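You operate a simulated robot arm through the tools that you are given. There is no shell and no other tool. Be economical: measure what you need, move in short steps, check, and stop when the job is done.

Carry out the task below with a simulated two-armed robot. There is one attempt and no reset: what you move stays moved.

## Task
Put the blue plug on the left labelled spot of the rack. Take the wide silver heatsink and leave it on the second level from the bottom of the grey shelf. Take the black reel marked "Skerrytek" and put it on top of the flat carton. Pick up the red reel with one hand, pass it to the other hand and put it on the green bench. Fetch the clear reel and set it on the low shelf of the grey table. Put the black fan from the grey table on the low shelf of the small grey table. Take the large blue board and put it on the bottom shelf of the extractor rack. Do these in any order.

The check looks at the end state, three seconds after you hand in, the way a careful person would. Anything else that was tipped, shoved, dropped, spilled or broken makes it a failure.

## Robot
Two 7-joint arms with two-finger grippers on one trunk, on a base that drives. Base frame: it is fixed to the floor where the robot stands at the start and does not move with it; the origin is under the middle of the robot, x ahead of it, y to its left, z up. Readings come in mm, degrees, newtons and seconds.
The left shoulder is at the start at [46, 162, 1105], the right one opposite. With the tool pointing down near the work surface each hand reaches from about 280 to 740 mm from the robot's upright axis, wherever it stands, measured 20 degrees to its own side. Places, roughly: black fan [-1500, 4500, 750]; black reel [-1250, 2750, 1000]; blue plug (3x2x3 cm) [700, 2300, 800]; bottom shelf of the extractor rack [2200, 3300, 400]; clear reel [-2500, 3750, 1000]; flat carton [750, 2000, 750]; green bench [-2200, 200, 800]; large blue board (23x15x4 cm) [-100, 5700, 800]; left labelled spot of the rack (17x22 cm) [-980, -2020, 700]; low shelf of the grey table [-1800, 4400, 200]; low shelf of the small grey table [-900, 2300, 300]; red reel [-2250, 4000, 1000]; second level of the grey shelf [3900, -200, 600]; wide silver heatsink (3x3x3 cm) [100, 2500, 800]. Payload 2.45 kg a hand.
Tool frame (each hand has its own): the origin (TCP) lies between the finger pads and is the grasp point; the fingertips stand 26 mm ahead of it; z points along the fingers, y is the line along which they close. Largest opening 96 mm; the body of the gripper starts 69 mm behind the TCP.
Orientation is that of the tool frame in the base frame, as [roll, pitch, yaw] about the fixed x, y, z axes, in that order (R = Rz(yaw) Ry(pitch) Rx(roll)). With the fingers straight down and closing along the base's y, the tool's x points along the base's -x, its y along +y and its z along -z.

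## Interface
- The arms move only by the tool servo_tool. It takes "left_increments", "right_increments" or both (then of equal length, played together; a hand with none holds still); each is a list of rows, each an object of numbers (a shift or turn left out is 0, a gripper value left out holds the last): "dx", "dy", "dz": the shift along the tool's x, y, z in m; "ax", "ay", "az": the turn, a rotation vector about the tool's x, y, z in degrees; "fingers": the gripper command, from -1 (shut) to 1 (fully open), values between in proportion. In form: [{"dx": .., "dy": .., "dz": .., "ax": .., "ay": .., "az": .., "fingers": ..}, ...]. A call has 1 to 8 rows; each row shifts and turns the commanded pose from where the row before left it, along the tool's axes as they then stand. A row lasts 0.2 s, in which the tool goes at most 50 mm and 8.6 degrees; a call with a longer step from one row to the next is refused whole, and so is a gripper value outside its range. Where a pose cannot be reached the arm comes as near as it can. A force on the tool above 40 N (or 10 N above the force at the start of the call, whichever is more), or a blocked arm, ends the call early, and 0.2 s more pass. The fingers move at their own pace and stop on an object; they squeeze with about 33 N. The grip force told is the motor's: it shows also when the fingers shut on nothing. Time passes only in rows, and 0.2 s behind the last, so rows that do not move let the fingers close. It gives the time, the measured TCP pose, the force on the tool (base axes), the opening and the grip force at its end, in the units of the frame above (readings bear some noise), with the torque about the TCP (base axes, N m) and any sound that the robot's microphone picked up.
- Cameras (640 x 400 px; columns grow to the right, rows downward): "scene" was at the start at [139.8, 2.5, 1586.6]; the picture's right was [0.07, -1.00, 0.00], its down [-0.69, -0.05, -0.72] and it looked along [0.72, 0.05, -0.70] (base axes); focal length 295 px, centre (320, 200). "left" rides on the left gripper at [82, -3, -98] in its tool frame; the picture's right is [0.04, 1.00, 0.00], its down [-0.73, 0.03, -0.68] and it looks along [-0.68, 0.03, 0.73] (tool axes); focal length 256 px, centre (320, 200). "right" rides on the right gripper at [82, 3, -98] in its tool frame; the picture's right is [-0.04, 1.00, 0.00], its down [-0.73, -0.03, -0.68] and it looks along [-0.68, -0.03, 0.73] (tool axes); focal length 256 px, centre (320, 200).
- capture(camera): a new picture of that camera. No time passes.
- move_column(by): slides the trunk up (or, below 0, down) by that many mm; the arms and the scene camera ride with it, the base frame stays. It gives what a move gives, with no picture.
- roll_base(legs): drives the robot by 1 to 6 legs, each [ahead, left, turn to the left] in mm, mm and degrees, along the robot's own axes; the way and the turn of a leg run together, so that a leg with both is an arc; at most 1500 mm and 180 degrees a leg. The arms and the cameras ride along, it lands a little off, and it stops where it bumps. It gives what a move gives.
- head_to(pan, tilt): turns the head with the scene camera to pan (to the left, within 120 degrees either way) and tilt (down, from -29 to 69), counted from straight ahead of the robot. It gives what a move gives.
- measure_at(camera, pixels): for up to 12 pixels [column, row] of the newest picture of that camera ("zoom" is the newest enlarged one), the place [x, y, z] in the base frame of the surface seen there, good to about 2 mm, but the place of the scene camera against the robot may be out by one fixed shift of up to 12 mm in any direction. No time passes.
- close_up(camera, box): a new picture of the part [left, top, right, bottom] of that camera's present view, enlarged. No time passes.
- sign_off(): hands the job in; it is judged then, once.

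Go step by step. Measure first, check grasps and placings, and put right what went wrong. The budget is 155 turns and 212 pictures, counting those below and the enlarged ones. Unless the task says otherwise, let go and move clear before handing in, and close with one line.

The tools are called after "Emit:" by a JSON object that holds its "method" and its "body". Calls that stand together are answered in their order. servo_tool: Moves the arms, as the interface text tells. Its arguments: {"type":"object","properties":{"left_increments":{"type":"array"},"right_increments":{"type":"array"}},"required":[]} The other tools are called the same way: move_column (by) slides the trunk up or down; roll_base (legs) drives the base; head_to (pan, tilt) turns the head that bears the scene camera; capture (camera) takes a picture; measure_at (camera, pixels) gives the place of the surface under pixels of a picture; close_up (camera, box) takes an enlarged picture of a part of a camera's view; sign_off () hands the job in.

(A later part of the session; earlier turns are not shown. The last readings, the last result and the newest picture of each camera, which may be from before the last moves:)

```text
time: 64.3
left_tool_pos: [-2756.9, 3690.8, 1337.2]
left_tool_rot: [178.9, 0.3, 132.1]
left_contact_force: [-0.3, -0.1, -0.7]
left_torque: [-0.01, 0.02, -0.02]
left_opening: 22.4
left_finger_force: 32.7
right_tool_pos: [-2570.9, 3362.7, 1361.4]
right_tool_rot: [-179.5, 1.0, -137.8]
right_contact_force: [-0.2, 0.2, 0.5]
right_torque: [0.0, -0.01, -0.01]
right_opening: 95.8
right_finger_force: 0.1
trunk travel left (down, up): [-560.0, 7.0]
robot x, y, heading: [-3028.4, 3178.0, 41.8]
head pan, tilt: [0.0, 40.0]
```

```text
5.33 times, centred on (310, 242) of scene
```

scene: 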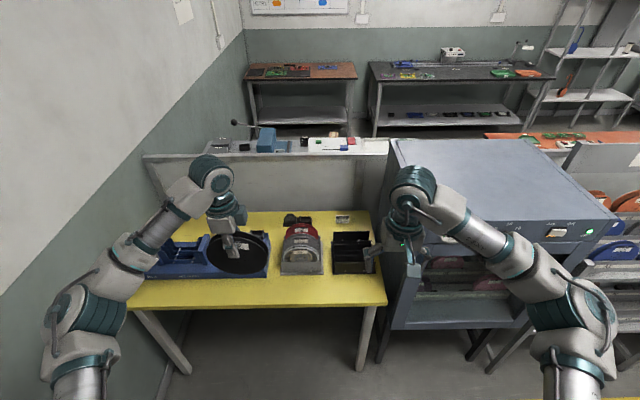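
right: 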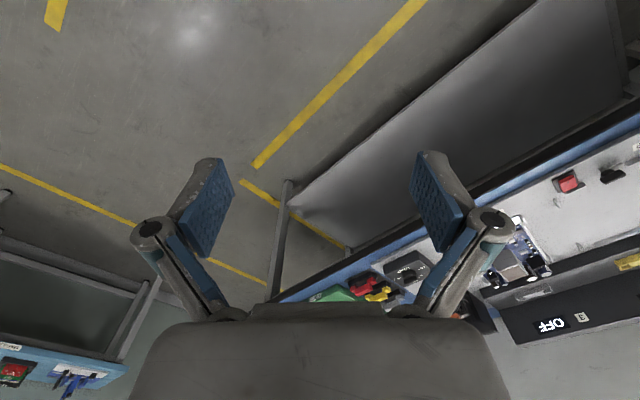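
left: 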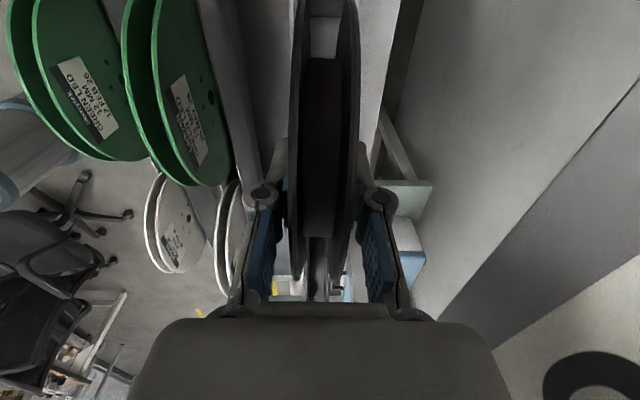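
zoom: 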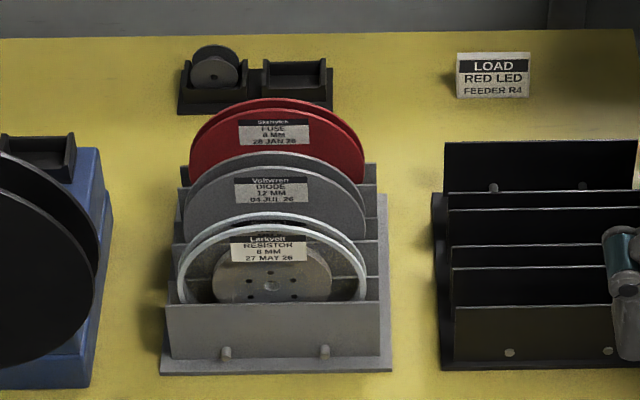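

Clear reel is front at c≈736, s≈4448, top z≈957, neighbours 60 mm behind. I turn the right hand by -90°, drive in, and lower the trunk 150.

Emit:
{"method": "servo_tool", "body": {"right_increments": [{"az": -8.5}, {"az": -8.5}, {"az": -8.5}, {"az": -8.5}, {"az": -8.5}, {"az": -8.5}, {"az": -8.5}, {"az": -8.5}]}}

Emit:
{"method": "servo_tool", "body": {"right_increments": [{"az": -8.5}, {"az": -8.5}, {"az": -5, "fingers": 0.0}, {}, {}]}}

Emit:
{"method": "roll_base", "body": {"legs": [[0, 263, 0], [300, 0, 0]]}}

Emit:
{"method": "move_column", "body": {"by": -150}}

Emit:
{"method": "capture", "body": {"camera": "right"}}

Emit:
{"method": "capture", "body": {"camera": "scene"}}

```text
time: 66.1
left_tool_pos: [-2748.3, 3681.9, 1339.7]
left_tool_rot: [178.9, 0.0, 132.1]
left_contact_force: [0.3, -1.5, -1.2]
left_torque: [0.11, 0.06, 0.0]
left_opening: 22.3
left_finger_force: 33.0
right_tool_pos: [-2617.0, 3341.2, 1356.0]
right_tool_rot: [-178.8, 0.3, -69.9]
right_contact_force: [0.7, -1.0, -0.7]
right_torque: [0.06, 0.05, 0.0]
right_opening: 95.9
right_finger_force: 0.0
right hand out of reach, approached as far as the arm can: row 7, 8
trunk travel left (down, up): [-560.0, 7.0]
robot x, y, heading: [-3029.8, 3178.5, 42.0]
head pan, tilt: [0.0, 40.0]
```

```text
time: 67.3
left_tool_pos: [-2756.1, 3689.9, 1337.1]
left_tool_rot: [178.9, 0.3, 132.1]
left_contact_force: [0.1, 0.3, -1.2]
left_torque: [0.01, 0.03, -0.02]
left_opening: 22.3
left_finger_force: 33.4
right_tool_pos: [-2722.6, 3325.4, 1347.2]
right_tool_rot: [-178.8, -0.4, -48.0]
right_contact_force: [-0.2, 0.2, -0.2]
right_torque: [0.0, -0.01, -0.02]
right_opening: 48.0
right_finger_force: 0.1
right hand out of reach, approached as far as the arm can: row 1, 2, 3
trunk travel left (down, up): [-560.0, 7.0]
robot x, y, heading: [-3028.6, 3176.3, 42.1]
head pan, tilt: [0.0, 40.0]
```

```text
time: 70.8
left_tool_pos: [-2705.4, 4076.8, 1337.6]
left_tool_rot: [178.7, 0.4, 131.9]
left_contact_force: [-0.1, -0.6, -0.9]
left_torque: [0.08, 0.03, -0.02]
left_opening: 22.3
left_finger_force: 33.1
right_tool_pos: [-2672.6, 3713.7, 1349.5]
right_tool_rot: [-178.7, -0.4, -48.2]
right_contact_force: [0.2, 0.9, 0.0]
right_torque: [-0.01, 0.03, -0.01]
right_opening: 48.1
right_finger_force: 0.1
trunk travel left (down, up): [-560.0, 7.0]
robot x, y, heading: [-2981.2, 3571.8, 41.8]
head pan, tilt: [0.0, 40.0]
```

```text
time: 72.6
left_tool_pos: [-2712.1, 4084.2, 1189.0]
left_tool_rot: [178.5, 0.6, 131.9]
left_contact_force: [0.2, 0.9, -1.3]
left_torque: [-0.03, -0.01, -0.02]
left_opening: 22.4
left_finger_force: 33.4
right_tool_pos: [-2679.5, 3720.5, 1200.9]
right_tool_rot: [-178.7, -0.8, -48.1]
right_contact_force: [-0.1, 0.6, -0.1]
right_torque: [0.0, -0.03, 0.05]
right_opening: 48.0
right_finger_force: 0.1
trunk travel left (down, up): [-410.0, 157.0]
robot x, y, heading: [-2977.5, 3567.9, 41.9]
head pan, tilt: [0.0, 40.0]
```

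```text
180 pictures are left
```

right: 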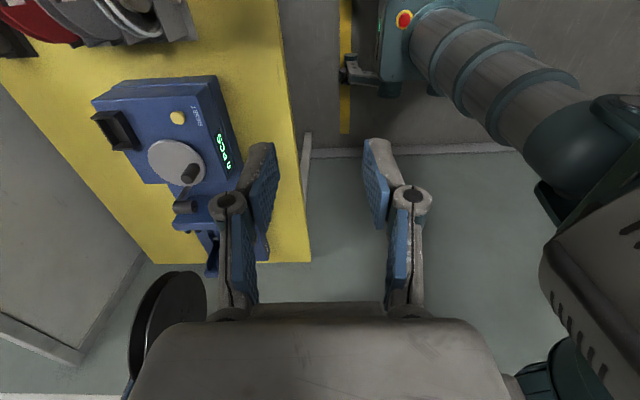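

```text
179 pictures are left
```

scene: 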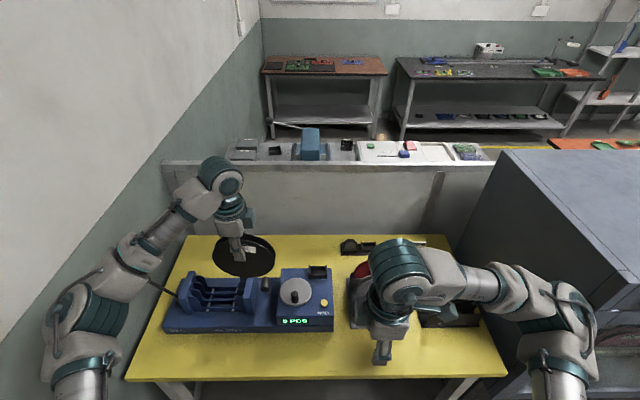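

The -90° turn pulled the right hand back (out of reach there). I try moving it forward over the clear reel and see whether it gets there.

Emit:
{"method": "servo_tool", "body": {"right_increments": [{"dx": 0.018, "dy": -0.04}, {"dx": 0.018, "dy": -0.04}, {"dx": 0.018, "dy": -0.04}, {"dx": 0.018, "dy": -0.04, "dz": 0.02}, {"dx": 0.018, "dy": -0.04, "dz": 0.02}, {"dx": 0.018, "dy": -0.04, "dz": 0.02}, {}]}}

Emit:
{"method": "capture", "body": {"camera": "right"}}

```text
time: 74.2
left_tool_pos: [-2708.6, 4082.0, 1188.9]
left_tool_rot: [178.8, 0.5, 132.0]
left_contact_force: [-0.6, 0.0, -1.9]
left_torque: [-0.08, -0.03, -0.05]
left_opening: 22.2
left_finger_force: 32.8
right_tool_pos: [-2676.0, 3724.6, 1158.0]
right_tool_rot: [-178.6, -0.6, -48.3]
right_contact_force: [-0.4, 0.5, 0.3]
right_torque: [0.0, -0.05, -0.01]
right_opening: 48.1
right_finger_force: 0.2
right hand out of reach, approached as far as the arm can: row 1, 2, 3, 4, 5, 6
trunk travel left (down, up): [-410.0, 157.0]
robot x, y, heading: [-2982.4, 3572.3, 41.7]
head pan, tilt: [0.0, 40.0]
```

```text
178 pictures are left
```

right: 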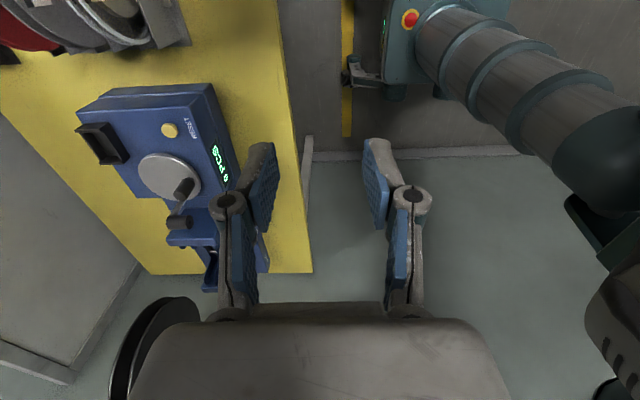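

The wrist limit blocks this side. I rotate the right hand the other way (+180°), as the left hand did fine with +90.

Emit:
{"method": "servo_tool", "body": {"right_increments": [{"az": 8.5}, {"az": 8.5}, {"az": 8.5}, {"az": 8.5}, {"az": 8.5}, {"az": 8.5}, {"az": 8.5}, {"az": 8.5}]}}

Emit:
{"method": "servo_tool", "body": {"right_increments": [{"az": 8.5}, {"az": 8.5}, {"az": 8.5}, {"az": 8.5}, {"az": 8.5}, {"az": 8.5}, {"az": 8.5}, {"az": 8.5}]}}

Emit:
{"method": "servo_tool", "body": {"right_increments": [{"az": 8.5}, {"az": 8.5}, {"az": 8.5}, {"az": 8.5}, {"az": 8.5}, {}]}}

Emit:
{"method": "capture", "body": {"camera": "right"}}

```text
time: 76.0
left_tool_pos: [-2706.3, 4078.4, 1190.0]
left_tool_rot: [178.7, 0.3, 131.9]
left_contact_force: [-0.3, -1.0, -1.0]
left_torque: [-0.02, 0.03, 0.01]
left_opening: 22.1
left_finger_force: 32.9
right_tool_pos: [-2671.2, 3717.2, 1156.5]
right_tool_rot: [-179.2, 1.0, -116.3]
right_contact_force: [0.2, 0.0, -0.6]
right_torque: [0.01, -0.02, 0.01]
right_opening: 47.9
right_finger_force: 0.1
trunk travel left (down, up): [-410.0, 157.0]
robot x, y, heading: [-2982.1, 3572.3, 42.0]
head pan, tilt: [0.0, 40.0]
```

```text
time: 77.8
left_tool_pos: [-2702.0, 4073.4, 1190.8]
left_tool_rot: [178.7, 0.0, 131.9]
left_contact_force: [-0.7, -0.2, -1.1]
left_torque: [-0.01, 0.02, 0.0]
left_opening: 22.4
left_finger_force: 32.9
right_tool_pos: [-2668.4, 3714.3, 1157.1]
right_tool_rot: [179.2, 1.1, 175.5]
right_contact_force: [-0.1, -0.1, 0.1]
right_torque: [-0.04, -0.02, -0.02]
right_opening: 47.8
right_finger_force: 0.0
trunk travel left (down, up): [-410.0, 157.0]
robot x, y, heading: [-2976.1, 3566.6, 41.9]
head pan, tilt: [0.0, 40.0]
```

```text
time: 79.2
left_tool_pos: [-2704.9, 4077.6, 1190.2]
left_tool_rot: [178.7, 0.4, 131.7]
left_contact_force: [0.3, 0.3, -1.1]
left_torque: [0.02, 0.01, 0.0]
left_opening: 22.1
left_finger_force: 32.8
right_tool_pos: [-2670.0, 3718.9, 1156.5]
right_tool_rot: [178.6, 0.3, 133.3]
right_contact_force: [0.5, 0.2, 0.1]
right_torque: [-0.04, 0.0, 0.0]
right_opening: 48.1
right_finger_force: 0.1
trunk travel left (down, up): [-410.0, 157.0]
robot x, y, heading: [-2979.5, 3569.2, 42.2]
head pan, tilt: [0.0, 40.0]
```

```text
177 pictures are left
```

right: 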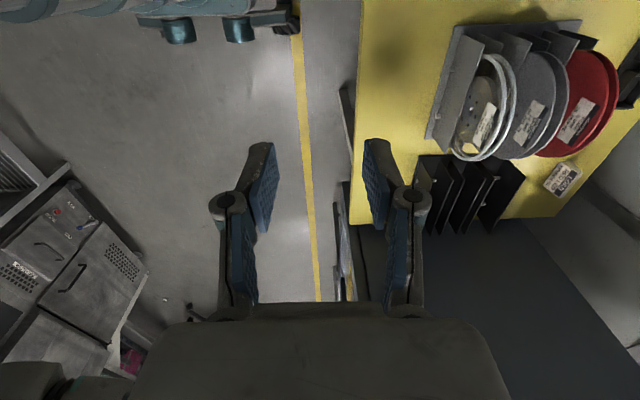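

Now the right camera sees the stand: clear (485,110), grey (540,110), red (590,110). I measure the flanges.

Emit:
{"method": "measure_at", "body": {"camera": "right", "pixels": [[512, 90], [505, 150], [508, 110], [496, 150], [515, 120], [483, 65], [565, 100], [553, 140], [612, 90], [600, 120], [470, 40], [590, 150]]}}

Emit:
{"method": "close_up", "body": {"camera": "right", "box": [420, 0, 640, 200]}}

```text
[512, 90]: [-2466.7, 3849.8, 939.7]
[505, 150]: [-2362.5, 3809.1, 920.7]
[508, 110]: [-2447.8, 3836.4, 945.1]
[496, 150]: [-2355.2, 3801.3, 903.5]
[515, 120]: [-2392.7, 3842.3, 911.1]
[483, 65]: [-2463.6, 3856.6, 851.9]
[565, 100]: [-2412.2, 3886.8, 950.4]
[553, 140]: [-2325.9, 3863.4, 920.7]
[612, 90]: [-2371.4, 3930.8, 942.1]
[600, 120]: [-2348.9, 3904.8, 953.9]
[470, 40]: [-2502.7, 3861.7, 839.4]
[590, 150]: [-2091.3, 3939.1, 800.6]
```

```text
2.00 times, centred on (530, 100) of right
```

zoom: 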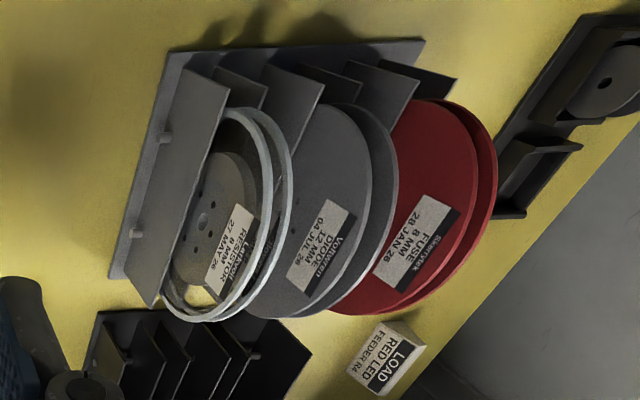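

Clear reel centre ≈ c 738, s 4455, top z 957. I move the right hand over it (dx -94, dy +234) and partly down.

Emit:
{"method": "servo_tool", "body": {"right_increments": [{"dx": -0.016, "dy": 0.039, "az": 1.3}, {"dx": -0.016, "dy": 0.039}, {"dx": -0.016, "dy": 0.039}, {"dx": -0.016, "dy": 0.039, "dz": 0.02}, {"dx": -0.016, "dy": 0.039, "dz": 0.02}, {"dx": -0.014, "dy": 0.039, "dz": 0.02}, {"dz": 0.045}, {}]}}

Emit:
{"method": "capture", "body": {"camera": "right"}}

```text
time: 81.0
left_tool_pos: [-2704.3, 4075.0, 1190.9]
left_tool_rot: [178.8, 0.1, 131.9]
left_contact_force: [0.4, -0.3, -0.9]
left_torque: [0.0, -0.02, 0.0]
left_opening: 22.1
left_finger_force: 33.0
right_tool_pos: [-2430.8, 3805.5, 1056.8]
right_tool_rot: [178.6, 0.4, 132.0]
right_contact_force: [-0.5, -0.3, 0.2]
right_torque: [0.03, -0.01, 0.02]
right_opening: 47.6
right_finger_force: 0.1
trunk travel left (down, up): [-410.0, 157.0]
robot x, y, heading: [-2978.4, 3570.8, 41.6]
head pan, tilt: [0.0, 40.0]
```

```text
175 pictures are left
```

right: 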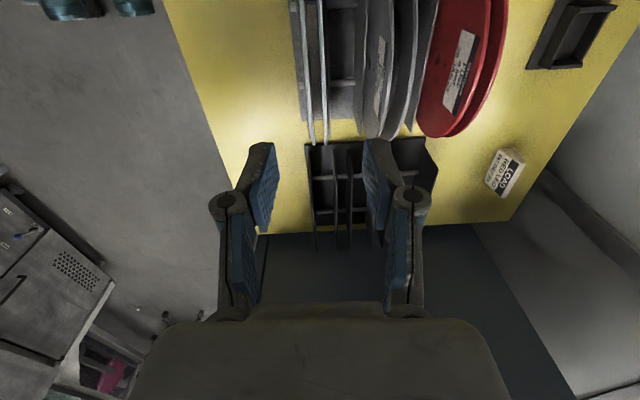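

The clear reel's two rims show around (310,100) and (324,100). I measure to fine-centre.

Emit:
{"method": "measure_at", "body": {"camera": "right", "pixels": [[305, 80], [310, 120], [312, 135], [322, 80], [325, 120], [326, 135], [300, 40], [318, 40], [371, 120], [295, 60]]}}

Emit:
{"method": "close_up", "body": {"camera": "right", "box": [250, 0, 450, 200]}}

```text
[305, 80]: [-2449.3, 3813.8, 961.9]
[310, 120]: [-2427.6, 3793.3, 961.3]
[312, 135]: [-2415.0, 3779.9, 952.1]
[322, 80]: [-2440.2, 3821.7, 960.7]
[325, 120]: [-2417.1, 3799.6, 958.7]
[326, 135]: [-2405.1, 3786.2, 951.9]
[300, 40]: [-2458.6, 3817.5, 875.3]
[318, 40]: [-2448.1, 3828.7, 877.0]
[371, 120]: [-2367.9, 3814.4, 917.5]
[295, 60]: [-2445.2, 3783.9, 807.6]
```

```text
2.00 times, centred on (350, 100) of right
```

zoom: 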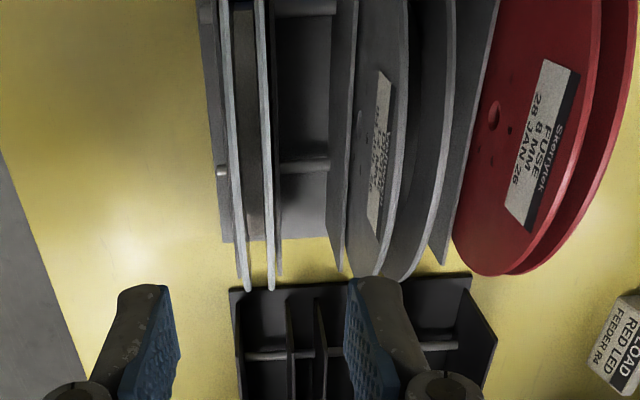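

Centre is c≈739 and TCP is at c≈740: good. I descend 125 mm, close and lift 40 mm.

Emit:
{"method": "servo_tool", "body": {"right_increments": [{"dz": 0.042}, {"dz": 0.042}, {"dz": 0.042}, {}, {"fingers": -1}, {}, {}, {"dz": -0.02}]}}

Emit:
{"method": "servo_tool", "body": {"right_increments": [{"dz": -0.04}, {"dz": -0.045}, {"dz": -0.045}, {"dz": -0.045}, {}]}}

Emit:
{"method": "capture", "body": {"camera": "right"}}

Emit:
{"method": "capture", "body": {"camera": "scene"}}

```text
time: 82.8
left_tool_pos: [-2703.4, 4075.9, 1190.0]
left_tool_rot: [178.6, 0.3, 132.0]
left_contact_force: [-1.0, -0.8, -0.8]
left_torque: [0.02, 0.03, -0.01]
left_opening: 21.9
left_finger_force: 33.2
right_tool_pos: [-2430.2, 3807.3, 951.1]
right_tool_rot: [178.6, 0.3, 132.0]
right_contact_force: [-0.4, 0.6, -0.5]
right_torque: [-0.01, -0.02, 0.01]
right_opening: 14.5
right_finger_force: 33.3
trunk travel left (down, up): [-410.0, 157.0]
robot x, y, heading: [-2978.2, 3569.9, 41.8]
head pan, tilt: [0.0, 40.0]
```

```text
time: 84.0
left_tool_pos: [-2703.1, 4076.6, 1190.0]
left_tool_rot: [178.7, 0.2, 131.9]
left_contact_force: [-1.0, 0.6, -1.3]
left_torque: [0.0, 0.02, 0.03]
left_opening: 22.4
left_finger_force: 32.9
right_tool_pos: [-2432.0, 3804.7, 1126.9]
right_tool_rot: [178.8, 0.3, 131.9]
right_contact_force: [-0.1, -0.8, -0.4]
right_torque: [0.0, 0.02, -0.01]
right_opening: 14.4
right_finger_force: 32.3
trunk travel left (down, up): [-410.0, 157.0]
robot x, y, heading: [-2980.9, 3567.5, 41.8]
head pan, tilt: [0.0, 40.0]
```

```text
173 pictures are left
```

right: 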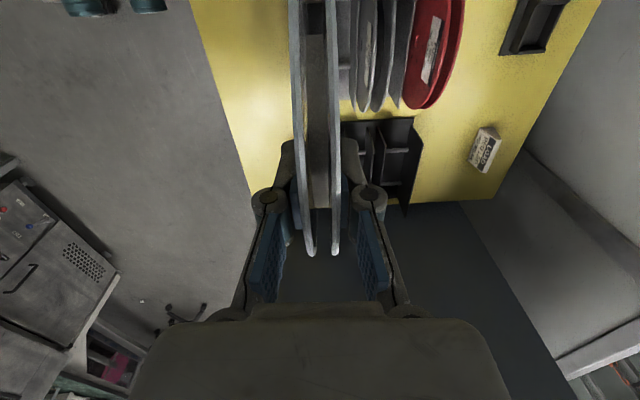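

```text
172 pictures are left
```

scene: 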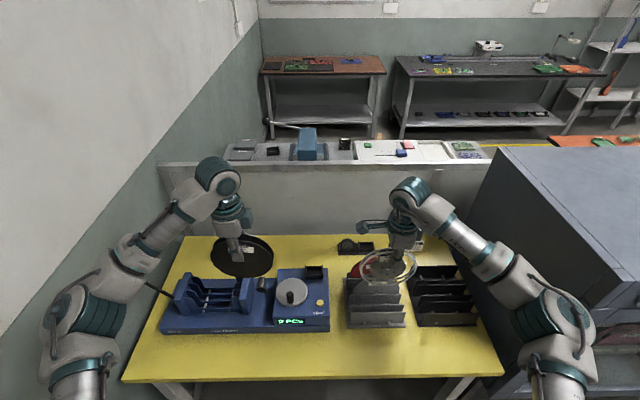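

Both reels are held firmly. I back off, turn to face down the aisle and drive to the middle of the room.

Emit:
{"method": "roll_base", "body": {"legs": [[-230, 0, 0], [0, 0, -90], [1400, 186, 0], [1500, 0, 0], [1500, 0, 0]]}}

Emit:
{"method": "head_to", "body": {"pan": 0, "tilt": 30}}

Emit:
{"method": "capture", "body": {"camera": "scene"}}

```text
time: 110.1
left_tool_pos: [484.1, 64.8, 1191.0]
left_tool_rot: [178.8, 0.2, 43.0]
left_contact_force: [-0.5, -0.2, -1.4]
left_torque: [0.0, 0.01, -0.01]
left_opening: 22.3
left_finger_force: 33.3
right_tool_pos: [218.6, -212.9, 1127.1]
right_tool_rot: [178.6, 0.4, 43.1]
right_contact_force: [0.7, 0.5, -1.3]
right_torque: [0.0, 0.03, -0.02]
right_opening: 14.1
right_finger_force: 32.4
trunk travel left (down, up): [-410.0, 157.0]
robot x, y, heading: [-25.9, 328.1, -47.2]
head pan, tilt: [0.0, 40.0]
```

```text
time: 110.9
left_tool_pos: [482.2, 67.5, 1191.7]
left_tool_rot: [178.5, 0.2, 43.0]
left_contact_force: [0.1, 0.9, -0.8]
left_torque: [0.03, 0.04, 0.01]
left_opening: 22.5
left_finger_force: 32.4
right_tool_pos: [216.6, -209.8, 1128.2]
right_tool_rot: [178.5, 0.3, 43.1]
right_contact_force: [-0.9, 0.0, -1.2]
right_torque: [0.0, 0.01, 0.0]
right_opening: 14.3
right_finger_force: 32.3
trunk travel left (down, up): [-410.0, 157.0]
robot x, y, heading: [-26.9, 330.0, -47.2]
head pan, tilt: [0.0, 30.0]
```

```text
171 pictures are left
```

scene: 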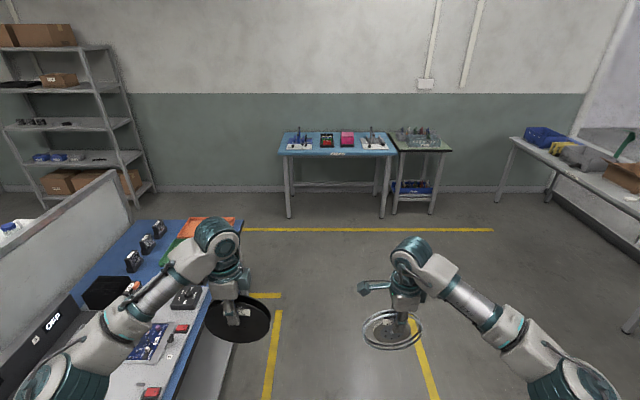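

Open floor ahead; the blue bench ends near (240,225) and blue table stands at (335,150). I measure those to plan the turn around the partition end.

Emit:
{"method": "measure_at", "body": {"camera": "scene", "pixels": [[242, 219], [200, 360], [288, 217], [383, 217], [118, 170], [130, 205], [155, 192], [360, 229], [250, 229], [275, 340], [258, 296], [60, 160]]}}

```text
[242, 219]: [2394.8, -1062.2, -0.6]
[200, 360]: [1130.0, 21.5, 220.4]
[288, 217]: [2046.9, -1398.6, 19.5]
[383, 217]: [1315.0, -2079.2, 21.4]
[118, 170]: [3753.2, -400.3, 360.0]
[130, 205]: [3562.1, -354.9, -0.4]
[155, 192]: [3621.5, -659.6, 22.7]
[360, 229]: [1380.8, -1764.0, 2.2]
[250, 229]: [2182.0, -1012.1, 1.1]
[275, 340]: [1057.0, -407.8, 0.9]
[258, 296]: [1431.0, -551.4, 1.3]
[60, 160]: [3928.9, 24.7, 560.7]
```

The lane between bench end and blue table is ~1.1 m wide. I drive round the partition end into the far aisle and turn to look along it.

Emit:
{"method": "roll_base", "body": {"legs": [[1500, 0, -0.8], [490, 0, 0], [0, 0, 90], [1400, 0, 0], [1250, 0, 0], [0, 0, 90]]}}

Emit:
{"method": "head_to", "body": {"pan": 20, "tilt": 25}}

Emit:
{"method": "capture", "body": {"camera": "scene"}}

```text
time: 140.8
left_tool_pos: [2816.5, 900.1, 1193.2]
left_tool_rot: [178.5, 0.0, -140.4]
left_contact_force: [-0.4, 0.1, -1.7]
left_torque: [0.01, -0.01, 0.01]
left_opening: 22.1
left_finger_force: 33.7
right_tool_pos: [3096.5, 1162.2, 1130.1]
right_tool_rot: [178.5, 0.2, -140.4]
right_contact_force: [0.1, 0.1, -0.5]
right_torque: [-0.01, 0.01, 0.0]
right_opening: 14.0
right_finger_force: 33.1
trunk travel left (down, up): [-410.0, 157.0]
robot x, y, heading: [3307.7, 604.5, 129.7]
head pan, tilt: [0.0, 30.0]
```

```text
time: 141.7
left_tool_pos: [2817.0, 897.2, 1193.9]
left_tool_rot: [178.2, 0.2, -140.2]
left_contact_force: [-0.1, -0.7, -1.2]
left_torque: [-0.01, 0.01, 0.01]
left_opening: 22.4
left_finger_force: 32.9
right_tool_pos: [3097.8, 1158.4, 1132.0]
right_tool_rot: [178.2, 0.3, -140.2]
right_contact_force: [0.3, -0.2, -1.9]
right_torque: [-0.01, 0.0, -0.01]
right_opening: 14.1
right_finger_force: 33.4
trunk travel left (down, up): [-410.0, 157.0]
robot x, y, heading: [3304.9, 610.8, 129.6]
head pan, tilt: [20.0, 25.0]
```

```text
170 pictures are left
```

scene: 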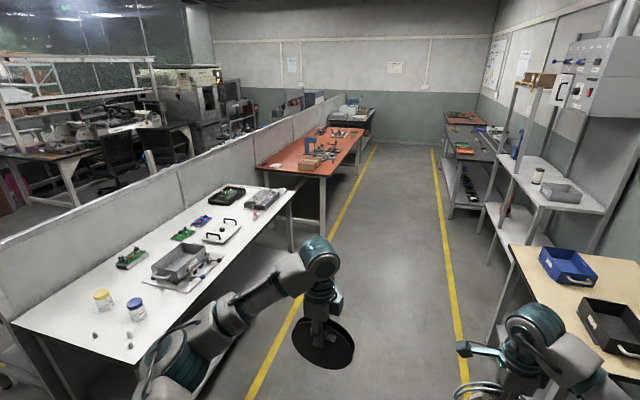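

The brown bench with flat carton (312,165) is ahead on the left. I drive along the aisle and turn to face it.

Emit:
{"method": "measure_at", "body": {"camera": "scene", "pixels": [[312, 162], [325, 178], [362, 131], [512, 260], [448, 200], [485, 225], [370, 150], [435, 155], [290, 250], [570, 245]]}}

Emit:
{"method": "roll_base", "body": {"legs": [[1400, 0, 2.4], [1400, 0, 0], [0, 0, 90]]}}

Emit:
{"method": "head_to", "body": {"pan": 0, "tilt": 35}}

Emit:
{"method": "capture", "body": {"camera": "scene"}}

```text
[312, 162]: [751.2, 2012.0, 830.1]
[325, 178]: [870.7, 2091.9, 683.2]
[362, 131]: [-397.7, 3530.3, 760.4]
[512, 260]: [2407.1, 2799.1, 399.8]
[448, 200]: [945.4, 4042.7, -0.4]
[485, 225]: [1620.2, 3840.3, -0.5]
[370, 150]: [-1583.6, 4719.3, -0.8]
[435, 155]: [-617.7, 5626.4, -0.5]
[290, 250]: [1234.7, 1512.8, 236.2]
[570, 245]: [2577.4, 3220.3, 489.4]
```

```text
time: 158.9
left_tool_pos: [1189.0, 2214.2, 1195.1]
left_tool_rot: [178.3, 0.2, -49.8]
left_contact_force: [0.4, 0.3, -0.7]
left_torque: [-0.02, -0.02, 0.0]
left_opening: 22.4
left_finger_force: 33.1
right_tool_pos: [926.2, 2492.5, 1132.1]
right_tool_rot: [178.3, 0.3, -49.8]
right_contact_force: [0.2, -0.2, -1.4]
right_torque: [0.03, 0.04, 0.01]
right_opening: 14.6
right_finger_force: 33.0
trunk travel left (down, up): [-410.0, 157.0]
robot x, y, heading: [1474.0, 2705.2, -139.7]
head pan, tilt: [20.0, 25.0]
```

```text
time: 159.8
left_tool_pos: [1193.0, 2218.3, 1197.7]
left_tool_rot: [178.1, 0.2, -49.9]
left_contact_force: [-0.4, -0.4, -1.1]
left_torque: [-0.01, -0.03, 0.01]
left_opening: 22.2
left_finger_force: 33.1
right_tool_pos: [929.3, 2496.0, 1134.9]
right_tool_rot: [177.9, 0.4, -49.7]
right_contact_force: [0.4, 0.3, -1.3]
right_torque: [0.02, -0.03, -0.04]
right_opening: 14.4
right_finger_force: 33.0
trunk travel left (down, up): [-410.0, 157.0]
robot x, y, heading: [1471.8, 2708.3, -140.0]
head pan, tilt: [0.0, 35.0]
```

```text
169 pictures are left
```

scene: 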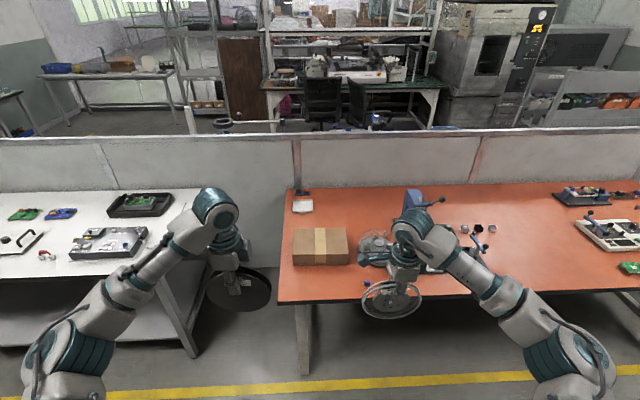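

The carton is dead ahead at (320,245). I measure it and its surroundings.

Emit:
{"method": "measure_at", "body": {"camera": "scene", "pixels": [[296, 230], [346, 230], [296, 254], [346, 254], [320, 240], [320, 265], [320, 301], [282, 301], [303, 205], [375, 245], [300, 295], [385, 300]]}}

Emit:
{"method": "close_up", "body": {"camera": "scene", "box": [270, 170, 530, 310]}}

```text
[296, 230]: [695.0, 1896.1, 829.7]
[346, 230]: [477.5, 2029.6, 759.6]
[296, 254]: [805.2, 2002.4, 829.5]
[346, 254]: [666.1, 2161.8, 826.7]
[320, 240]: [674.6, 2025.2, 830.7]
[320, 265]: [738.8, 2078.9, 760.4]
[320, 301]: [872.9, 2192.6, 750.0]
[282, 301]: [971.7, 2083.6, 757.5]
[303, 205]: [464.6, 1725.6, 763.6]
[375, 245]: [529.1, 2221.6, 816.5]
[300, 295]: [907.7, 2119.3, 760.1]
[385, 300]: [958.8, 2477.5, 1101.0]
```

```text
2.46 times, centred on (400, 240) of scene
```

zoom: 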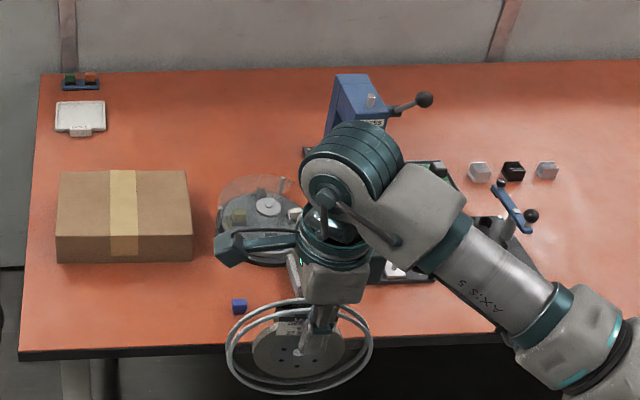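

Carton: top z≈830, c 1785–1939, s 949–1161. I pitch the left hand up to horizontal (ax -90°) here in free air so the reel lies flat, and raise the right hand meanwhile.

Emit:
{"method": "servo_tool", "body": {"left_increments": [{"ax": -8.4}, {"ax": -8.4}, {"ax": -8.4}, {"ax": -8.4}, {"ax": -8.4}, {"ax": -8.4}, {"ax": -8.4}, {"ax": -8.4}], "right_increments": [{"dz": -0.02}, {"dz": -0.02}, {"dz": -0.02}, {"dz": -0.02}, {"dz": -0.02}, {"dz": -0.02}, {"dz": -0.02}, {"dz": -0.01}]}}

Emit:
{"method": "capture", "body": {"camera": "scene"}}

```text
time: 161.6
left_tool_pos: [1192.2, 2217.6, 1195.8]
left_tool_rot: [110.6, 0.1, -49.9]
left_contact_force: [0.0, 0.8, -1.2]
left_torque: [0.05, -0.06, 0.01]
left_opening: 22.6
left_finger_force: 33.4
right_tool_pos: [934.0, 2498.2, 1284.0]
right_tool_rot: [178.0, 0.3, -49.8]
right_contact_force: [-0.1, -0.7, -1.5]
right_torque: [-0.02, 0.01, 0.02]
right_opening: 14.2
right_finger_force: 33.2
trunk travel left (down, up): [-410.0, 157.0]
robot x, y, heading: [1472.2, 2710.2, -139.8]
head pan, tilt: [0.0, 35.0]
```

```text
167 pictures are left
```

scene: 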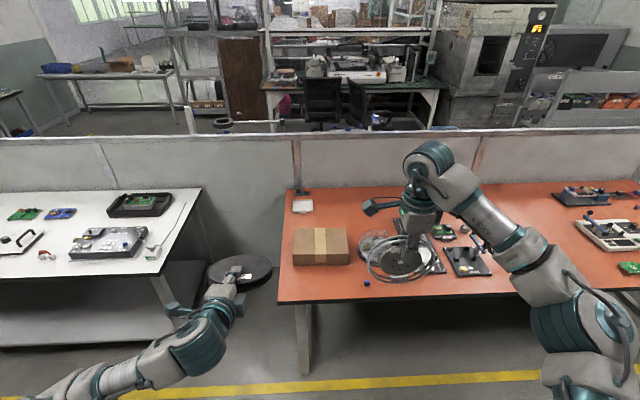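

The horizontal pose works. I finish the pitch, lower the hand 200 mm and the trunk 120 mm.

Emit:
{"method": "servo_tool", "body": {"left_increments": [{"ax": -6.9}, {"ax": -6.9}, {"ax": -6.9}, {"dy": -0.04}, {"dy": -0.04}, {"dy": -0.04}, {"dy": -0.04}, {"dy": -0.04}]}}

Emit:
{"method": "move_column", "body": {"by": -120}}

Emit:
{"method": "capture", "body": {"camera": "left"}}

Emit:
{"method": "capture", "body": {"camera": "scene"}}

```text
time: 163.4
left_tool_pos: [1192.6, 2218.2, 995.6]
left_tool_rot: [90.0, 0.1, -49.9]
left_contact_force: [0.3, -1.0, -1.6]
left_torque: [0.05, -0.07, -0.03]
left_opening: 22.2
left_finger_force: 32.9
right_tool_pos: [934.4, 2498.9, 1283.3]
right_tool_rot: [178.1, 0.2, -49.8]
right_contact_force: [0.3, -0.5, -0.7]
right_torque: [-0.01, 0.01, 0.0]
right_opening: 14.2
right_finger_force: 33.2
trunk travel left (down, up): [-410.0, 157.0]
robot x, y, heading: [1477.2, 2709.3, -139.5]
head pan, tilt: [0.0, 35.0]
```

```text
time: 164.9
left_tool_pos: [1192.8, 2219.1, 878.4]
left_tool_rot: [90.0, 0.2, -49.9]
left_contact_force: [1.0, -0.7, -0.9]
left_torque: [0.05, -0.03, 0.02]
left_opening: 22.3
left_finger_force: 32.6
right_tool_pos: [933.2, 2500.7, 1165.4]
right_tool_rot: [177.9, 0.3, -49.8]
right_contact_force: [0.0, -0.3, -1.1]
right_torque: [0.02, -0.02, 0.02]
right_opening: 14.4
right_finger_force: 33.0
trunk travel left (down, up): [-290.0, 277.0]
robot x, y, heading: [1474.7, 2705.3, -139.6]
head pan, tilt: [0.0, 35.0]
```

```text
166 pictures are left
```

left: 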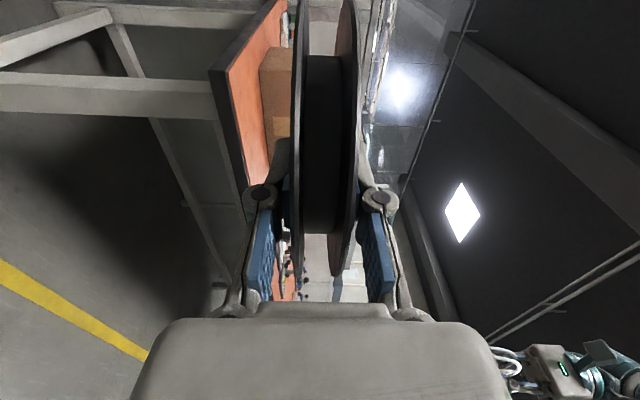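

```text
165 pictures are left
```

scene: 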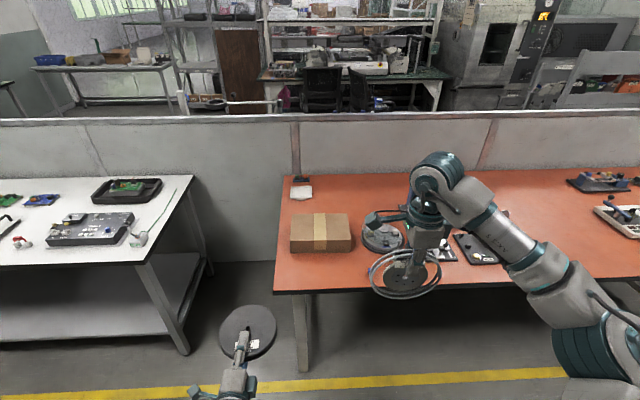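

Reel is flat at z≈878. I shift the base right 191 and forward 300 and check before the last stretch.

Emit:
{"method": "roll_base", "body": {"legs": [[0, -191, 0], [300, 0, 0]]}}

Emit:
{"method": "capture", "body": {"camera": "scene"}}

```text
time: 168.1
left_tool_pos: [847.1, 2166.8, 875.6]
left_tool_rot: [90.2, 0.5, -49.9]
left_contact_force: [0.6, 0.0, -1.4]
left_torque: [0.01, -0.06, -0.06]
left_opening: 22.3
left_finger_force: 33.0
right_tool_pos: [589.2, 2447.6, 1165.5]
right_tool_rot: [178.1, 0.7, -49.8]
right_contact_force: [0.5, -0.4, -1.0]
right_torque: [0.05, 0.08, -0.02]
right_opening: 14.4
right_finger_force: 32.8
trunk travel left (down, up): [-290.0, 277.0]
robot x, y, heading: [1121.9, 2662.2, -139.9]
head pan, tilt: [0.0, 35.0]
```

```text
164 pictures are left
```

scene: 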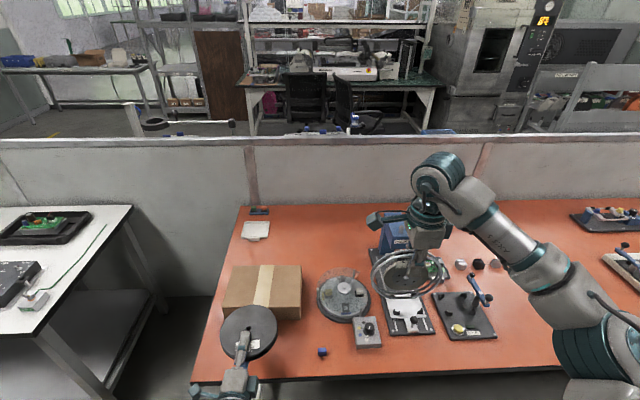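

Reel approaches the carton's front edge (248,335) above it. I measure the press (395,225) near the right hand, and the carton again.

Emit:
{"method": "measure_at", "body": {"camera": "scene", "pixels": [[395, 240], [385, 220], [372, 222], [410, 218], [300, 268], [300, 298], [228, 300], [262, 300], [250, 320], [265, 345], [375, 325], [322, 352]]}}

```text
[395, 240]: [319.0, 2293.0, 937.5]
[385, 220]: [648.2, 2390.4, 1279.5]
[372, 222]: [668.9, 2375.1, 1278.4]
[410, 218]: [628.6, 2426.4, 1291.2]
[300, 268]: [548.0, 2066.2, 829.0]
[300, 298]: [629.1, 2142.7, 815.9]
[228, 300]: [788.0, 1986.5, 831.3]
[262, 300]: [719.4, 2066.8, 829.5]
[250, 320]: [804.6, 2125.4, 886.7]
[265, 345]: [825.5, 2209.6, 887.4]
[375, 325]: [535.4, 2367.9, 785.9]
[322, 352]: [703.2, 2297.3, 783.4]
```

All clear. I drive the last 167 mm forward and look.

Emit:
{"method": "roll_base", "body": {"legs": [[167, -6, 0]]}}

Emit:
{"method": "capture", "body": {"camera": "scene"}}

Emit:
{"method": "capture", "body": {"camera": "left"}}

```text
time: 169.5
left_tool_pos: [715.8, 2068.6, 877.0]
left_tool_rot: [90.0, 0.2, -49.8]
left_contact_force: [0.3, -0.3, -2.1]
left_torque: [-0.01, -0.03, -0.01]
left_opening: 22.0
left_finger_force: 33.2
right_tool_pos: [457.2, 2348.9, 1166.9]
right_tool_rot: [177.8, 0.2, -49.6]
right_contact_force: [0.1, -0.5, -2.2]
right_torque: [0.01, -0.06, 0.01]
right_opening: 14.4
right_finger_force: 32.8
trunk travel left (down, up): [-290.0, 277.0]
robot x, y, heading: [996.2, 2557.4, -139.9]
head pan, tilt: [0.0, 35.0]
```

```text
163 pictures are left
```

scene: 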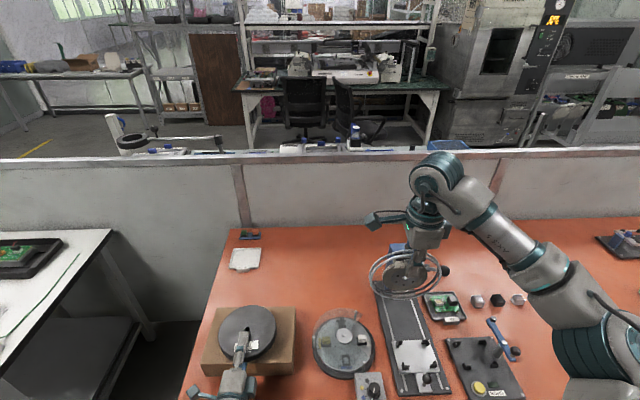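

```text
162 pictures are left
```

left: 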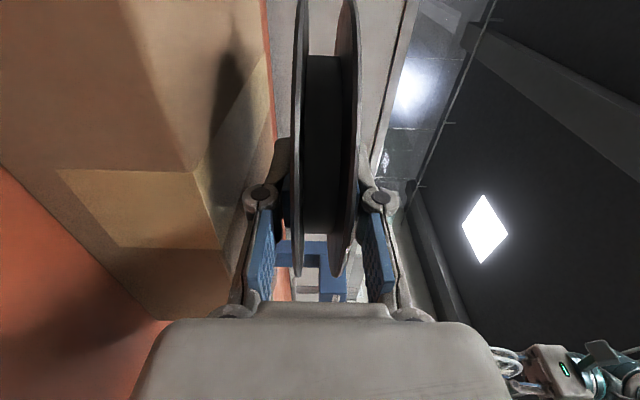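

Reel is centred above the carton (centre c≈1866, s≈1058). To avoid dragging it, I'll tilt the tool 25° nose-down, set the far rim on the carton, then open and withdraw. First raise 30 mm and tilt.

Emit:
{"method": "servo_tool", "body": {"left_increments": [{"dy": 0.03}, {"ax": 8.3}, {"ax": 8.3}, {"ax": 8.4}, {}, {"dy": -0.009, "dz": 0.004}, {}]}}

Emit:
{"method": "close_up", "body": {"camera": "scene", "box": [170, 270, 330, 400]}}

Emit:
{"method": "capture", "body": {"camera": "left"}}

```text
time: 171.1
left_tool_pos: [715.7, 2072.9, 900.9]
left_tool_rot: [115.0, 0.0, -49.8]
left_contact_force: [0.6, -0.4, -0.7]
left_torque: [0.03, -0.02, 0.01]
left_opening: 22.4
left_finger_force: 33.0
right_tool_pos: [456.2, 2354.3, 1166.9]
right_tool_rot: [177.8, 0.1, -49.6]
right_contact_force: [-0.6, 0.3, -1.3]
right_torque: [0.03, -0.01, -0.02]
right_opening: 14.0
right_finger_force: 33.1
trunk travel left (down, up): [-290.0, 277.0]
robot x, y, heading: [988.7, 2559.4, -139.6]
head pan, tilt: [0.0, 35.0]
```

```text
3.08 times, centred on (250, 335) of scene
```

zoom: 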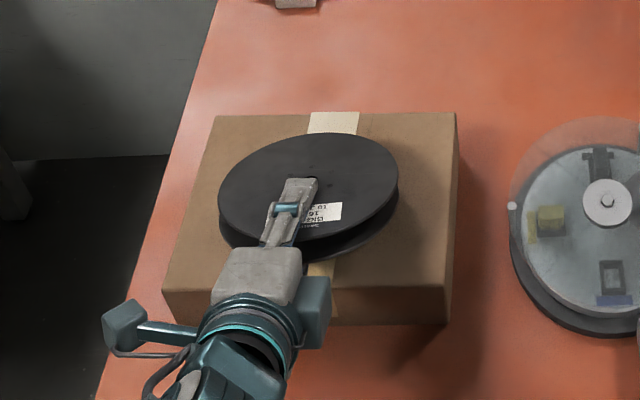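

```text
160 pictures are left
```

left: 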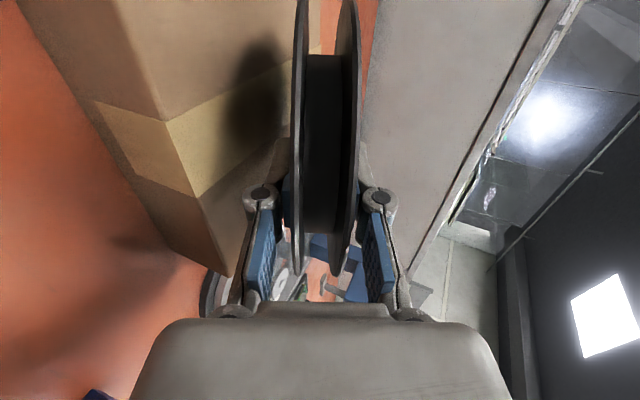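

Tilt achieved, reel nose just above the carton. I lower 8 mm, then open to ~46 mm.

Emit:
{"method": "servo_tool", "body": {"left_increments": [{"dy": -0.0036, "dz": 0.0017}, {"dy": -0.0036, "dz": 0.0017}, {}, {"fingers": -0.04}, {}, {}]}}

Emit:
{"method": "close_up", "body": {"camera": "scene", "box": [170, 270, 330, 400]}}

Emit:
{"method": "capture", "body": {"camera": "left"}}

```text
time: 172.5
left_tool_pos: [717.3, 2069.9, 892.1]
left_tool_rot: [115.0, 0.1, -49.7]
left_contact_force: [-0.5, -0.2, -0.9]
left_torque: [-0.03, -0.02, 0.01]
left_opening: 46.6
left_finger_force: 0.2
right_tool_pos: [458.2, 2351.0, 1168.3]
right_tool_rot: [177.7, 0.2, -49.6]
right_contact_force: [0.6, 0.3, -0.2]
right_torque: [0.0, -0.01, 0.01]
right_opening: 14.2
right_finger_force: 32.8
trunk travel left (down, up): [-290.0, 277.0]
robot x, y, heading: [995.3, 2558.5, -139.6]
head pan, tilt: [0.0, 35.0]
```

```text
3.08 times, centred on (250, 335) of scene
```

zoom: 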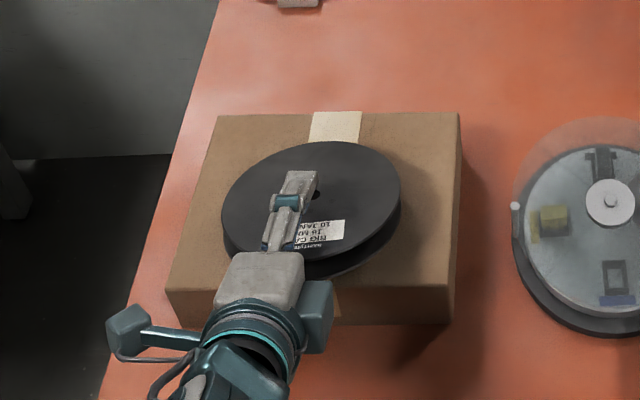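

```text
158 pictures are left
```

left: 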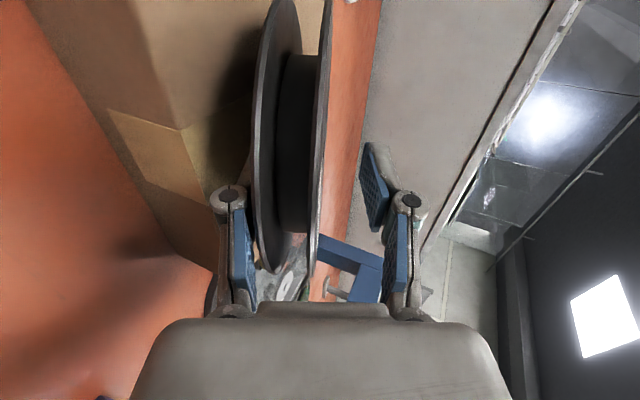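

The reel lies on the lower finger and its far rim. I withdraw along the tool axis 40 mm and check for drag.

Emit:
{"method": "servo_tool", "body": {"left_increments": [{"dz": -0.04}, {}]}}

Emit:
{"method": "close_up", "body": {"camera": "scene", "box": [170, 270, 330, 400]}}

```text
time: 173.1
left_tool_pos: [744.1, 2094.0, 909.1]
left_tool_rot: [115.0, 0.1, -49.7]
left_contact_force: [0.4, 0.3, -0.6]
left_torque: [-0.04, 0.03, -0.02]
left_opening: 46.6
left_finger_force: 0.2
right_tool_pos: [456.9, 2351.1, 1166.5]
right_tool_rot: [177.8, 0.2, -49.5]
right_contact_force: [-0.4, -1.1, -1.0]
right_torque: [-0.01, 0.01, -0.01]
right_opening: 14.5
right_finger_force: 32.7
trunk travel left (down, up): [-290.0, 277.0]
robot x, y, heading: [997.0, 2558.7, -139.7]
head pan, tilt: [0.0, 35.0]
```

```text
3.08 times, centred on (250, 335) of scene
```

zoom: 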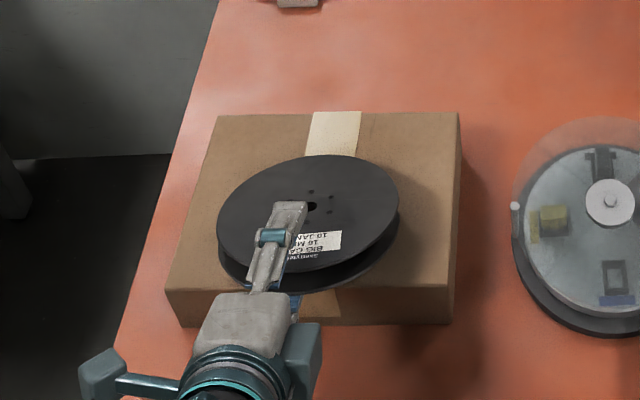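

Only a little drag. I withdraw another 80 mm and check.

Emit:
{"method": "servo_tool", "body": {"left_increments": [{"dz": -0.045}, {"dz": -0.045}, {"dz": -0.04}, {}]}}

Emit:
{"method": "close_up", "body": {"camera": "scene", "box": [170, 270, 330, 400]}}

```text
time: 174.1
left_tool_pos: [761.9, 2118.9, 921.0]
left_tool_rot: [114.8, 0.1, -49.8]
left_contact_force: [0.9, 0.2, -1.0]
left_torque: [0.03, 0.03, 0.04]
left_opening: 46.6
left_finger_force: 0.3
left hand out of reach, approached as far as the arm can: row 1, 2, 3
right_tool_pos: [459.4, 2350.7, 1168.2]
right_tool_rot: [177.7, 0.3, -49.6]
right_contact_force: [1.2, 0.5, -0.7]
right_torque: [-0.03, 0.01, -0.01]
right_opening: 14.2
right_finger_force: 32.8
trunk travel left (down, up): [-290.0, 277.0]
robot x, y, heading: [995.4, 2560.3, -139.8]
head pan, tilt: [0.0, 35.0]
```

```text
3.08 times, centred on (250, 335) of scene
```

zoom: 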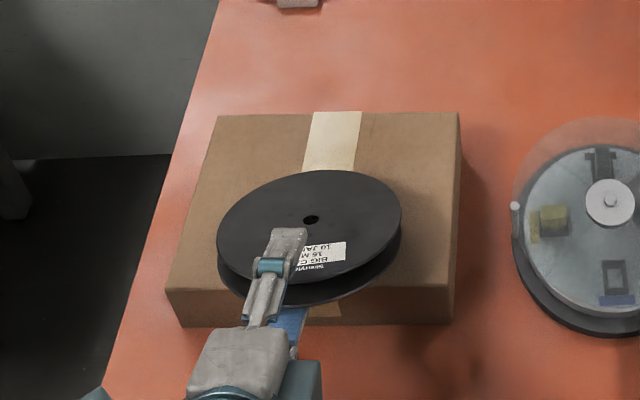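

The reel dragged some as the arm hit its back limit. I measure where the reel is now.

Emit:
{"method": "measure_at", "body": {"camera": "zoom", "pixels": [[311, 219], [311, 172], [320, 278], [222, 225], [398, 220], [330, 300], [320, 150], [440, 300], [190, 300]]}}

Emit:
{"method": "capture", "body": {"camera": "left"}}

```text
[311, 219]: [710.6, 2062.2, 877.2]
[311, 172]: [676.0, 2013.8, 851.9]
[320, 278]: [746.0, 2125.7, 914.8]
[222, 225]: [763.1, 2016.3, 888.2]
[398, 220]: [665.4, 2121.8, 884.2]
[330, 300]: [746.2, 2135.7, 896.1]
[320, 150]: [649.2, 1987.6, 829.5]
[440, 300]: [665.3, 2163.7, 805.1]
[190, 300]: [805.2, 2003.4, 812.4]
```

```text
155 pictures are left
```

left: 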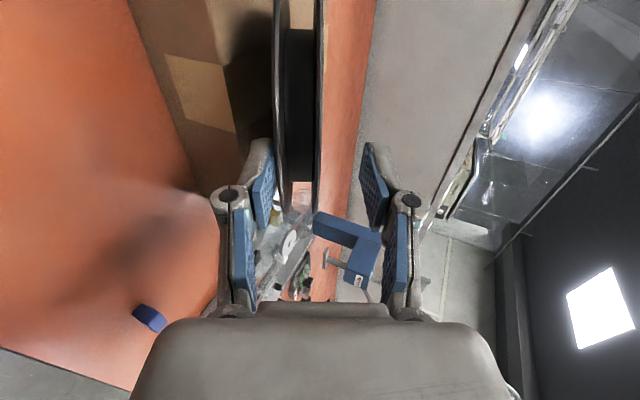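

The reel centre is at c≈1908, too near the carton's front edge, but the fingers now overlap only its rear rim (~20 mm) – ideal. I re-clamp, lift slightly, carry it 80 mm forward and set it down.

Emit:
{"method": "servo_tool", "body": {"left_increments": [{"fingers": -1}, {}, {}, {"dy": 0.0072, "dz": -0.0034}, {"dy": 0.0169, "dz": 0.0362}, {"dy": 0.0169, "dz": 0.0362}, {}]}}

Emit:
{"method": "close_up", "body": {"camera": "scene", "box": [170, 270, 330, 400]}}

Emit:
{"method": "capture", "body": {"camera": "left"}}

```text
time: 175.7
left_tool_pos: [699.2, 2066.6, 928.8]
left_tool_rot: [114.8, 0.0, -49.8]
left_contact_force: [-0.3, 0.1, -0.5]
left_torque: [0.06, -0.04, 0.01]
left_opening: 22.7
left_finger_force: 33.2
left hand out of reach, approached as far as the arm can: row 4
right_tool_pos: [458.9, 2351.7, 1167.6]
right_tool_rot: [177.7, 0.3, -49.6]
right_contact_force: [-0.4, 0.0, -0.6]
right_torque: [0.0, -0.04, -0.01]
right_opening: 14.4
right_finger_force: 32.9
trunk travel left (down, up): [-290.0, 277.0]
robot x, y, heading: [995.5, 2558.4, -139.9]
head pan, tilt: [0.0, 35.0]
```

```text
3.08 times, centred on (250, 335) of scene
```

zoom: 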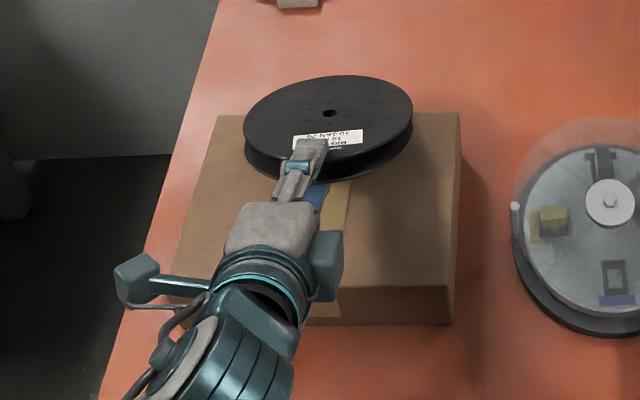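

```text
153 pictures are left
```

left: 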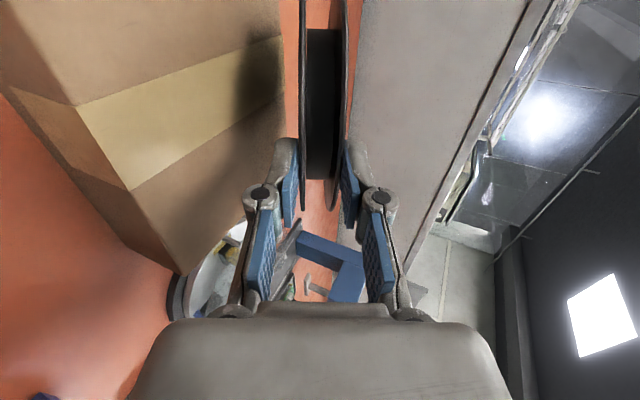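

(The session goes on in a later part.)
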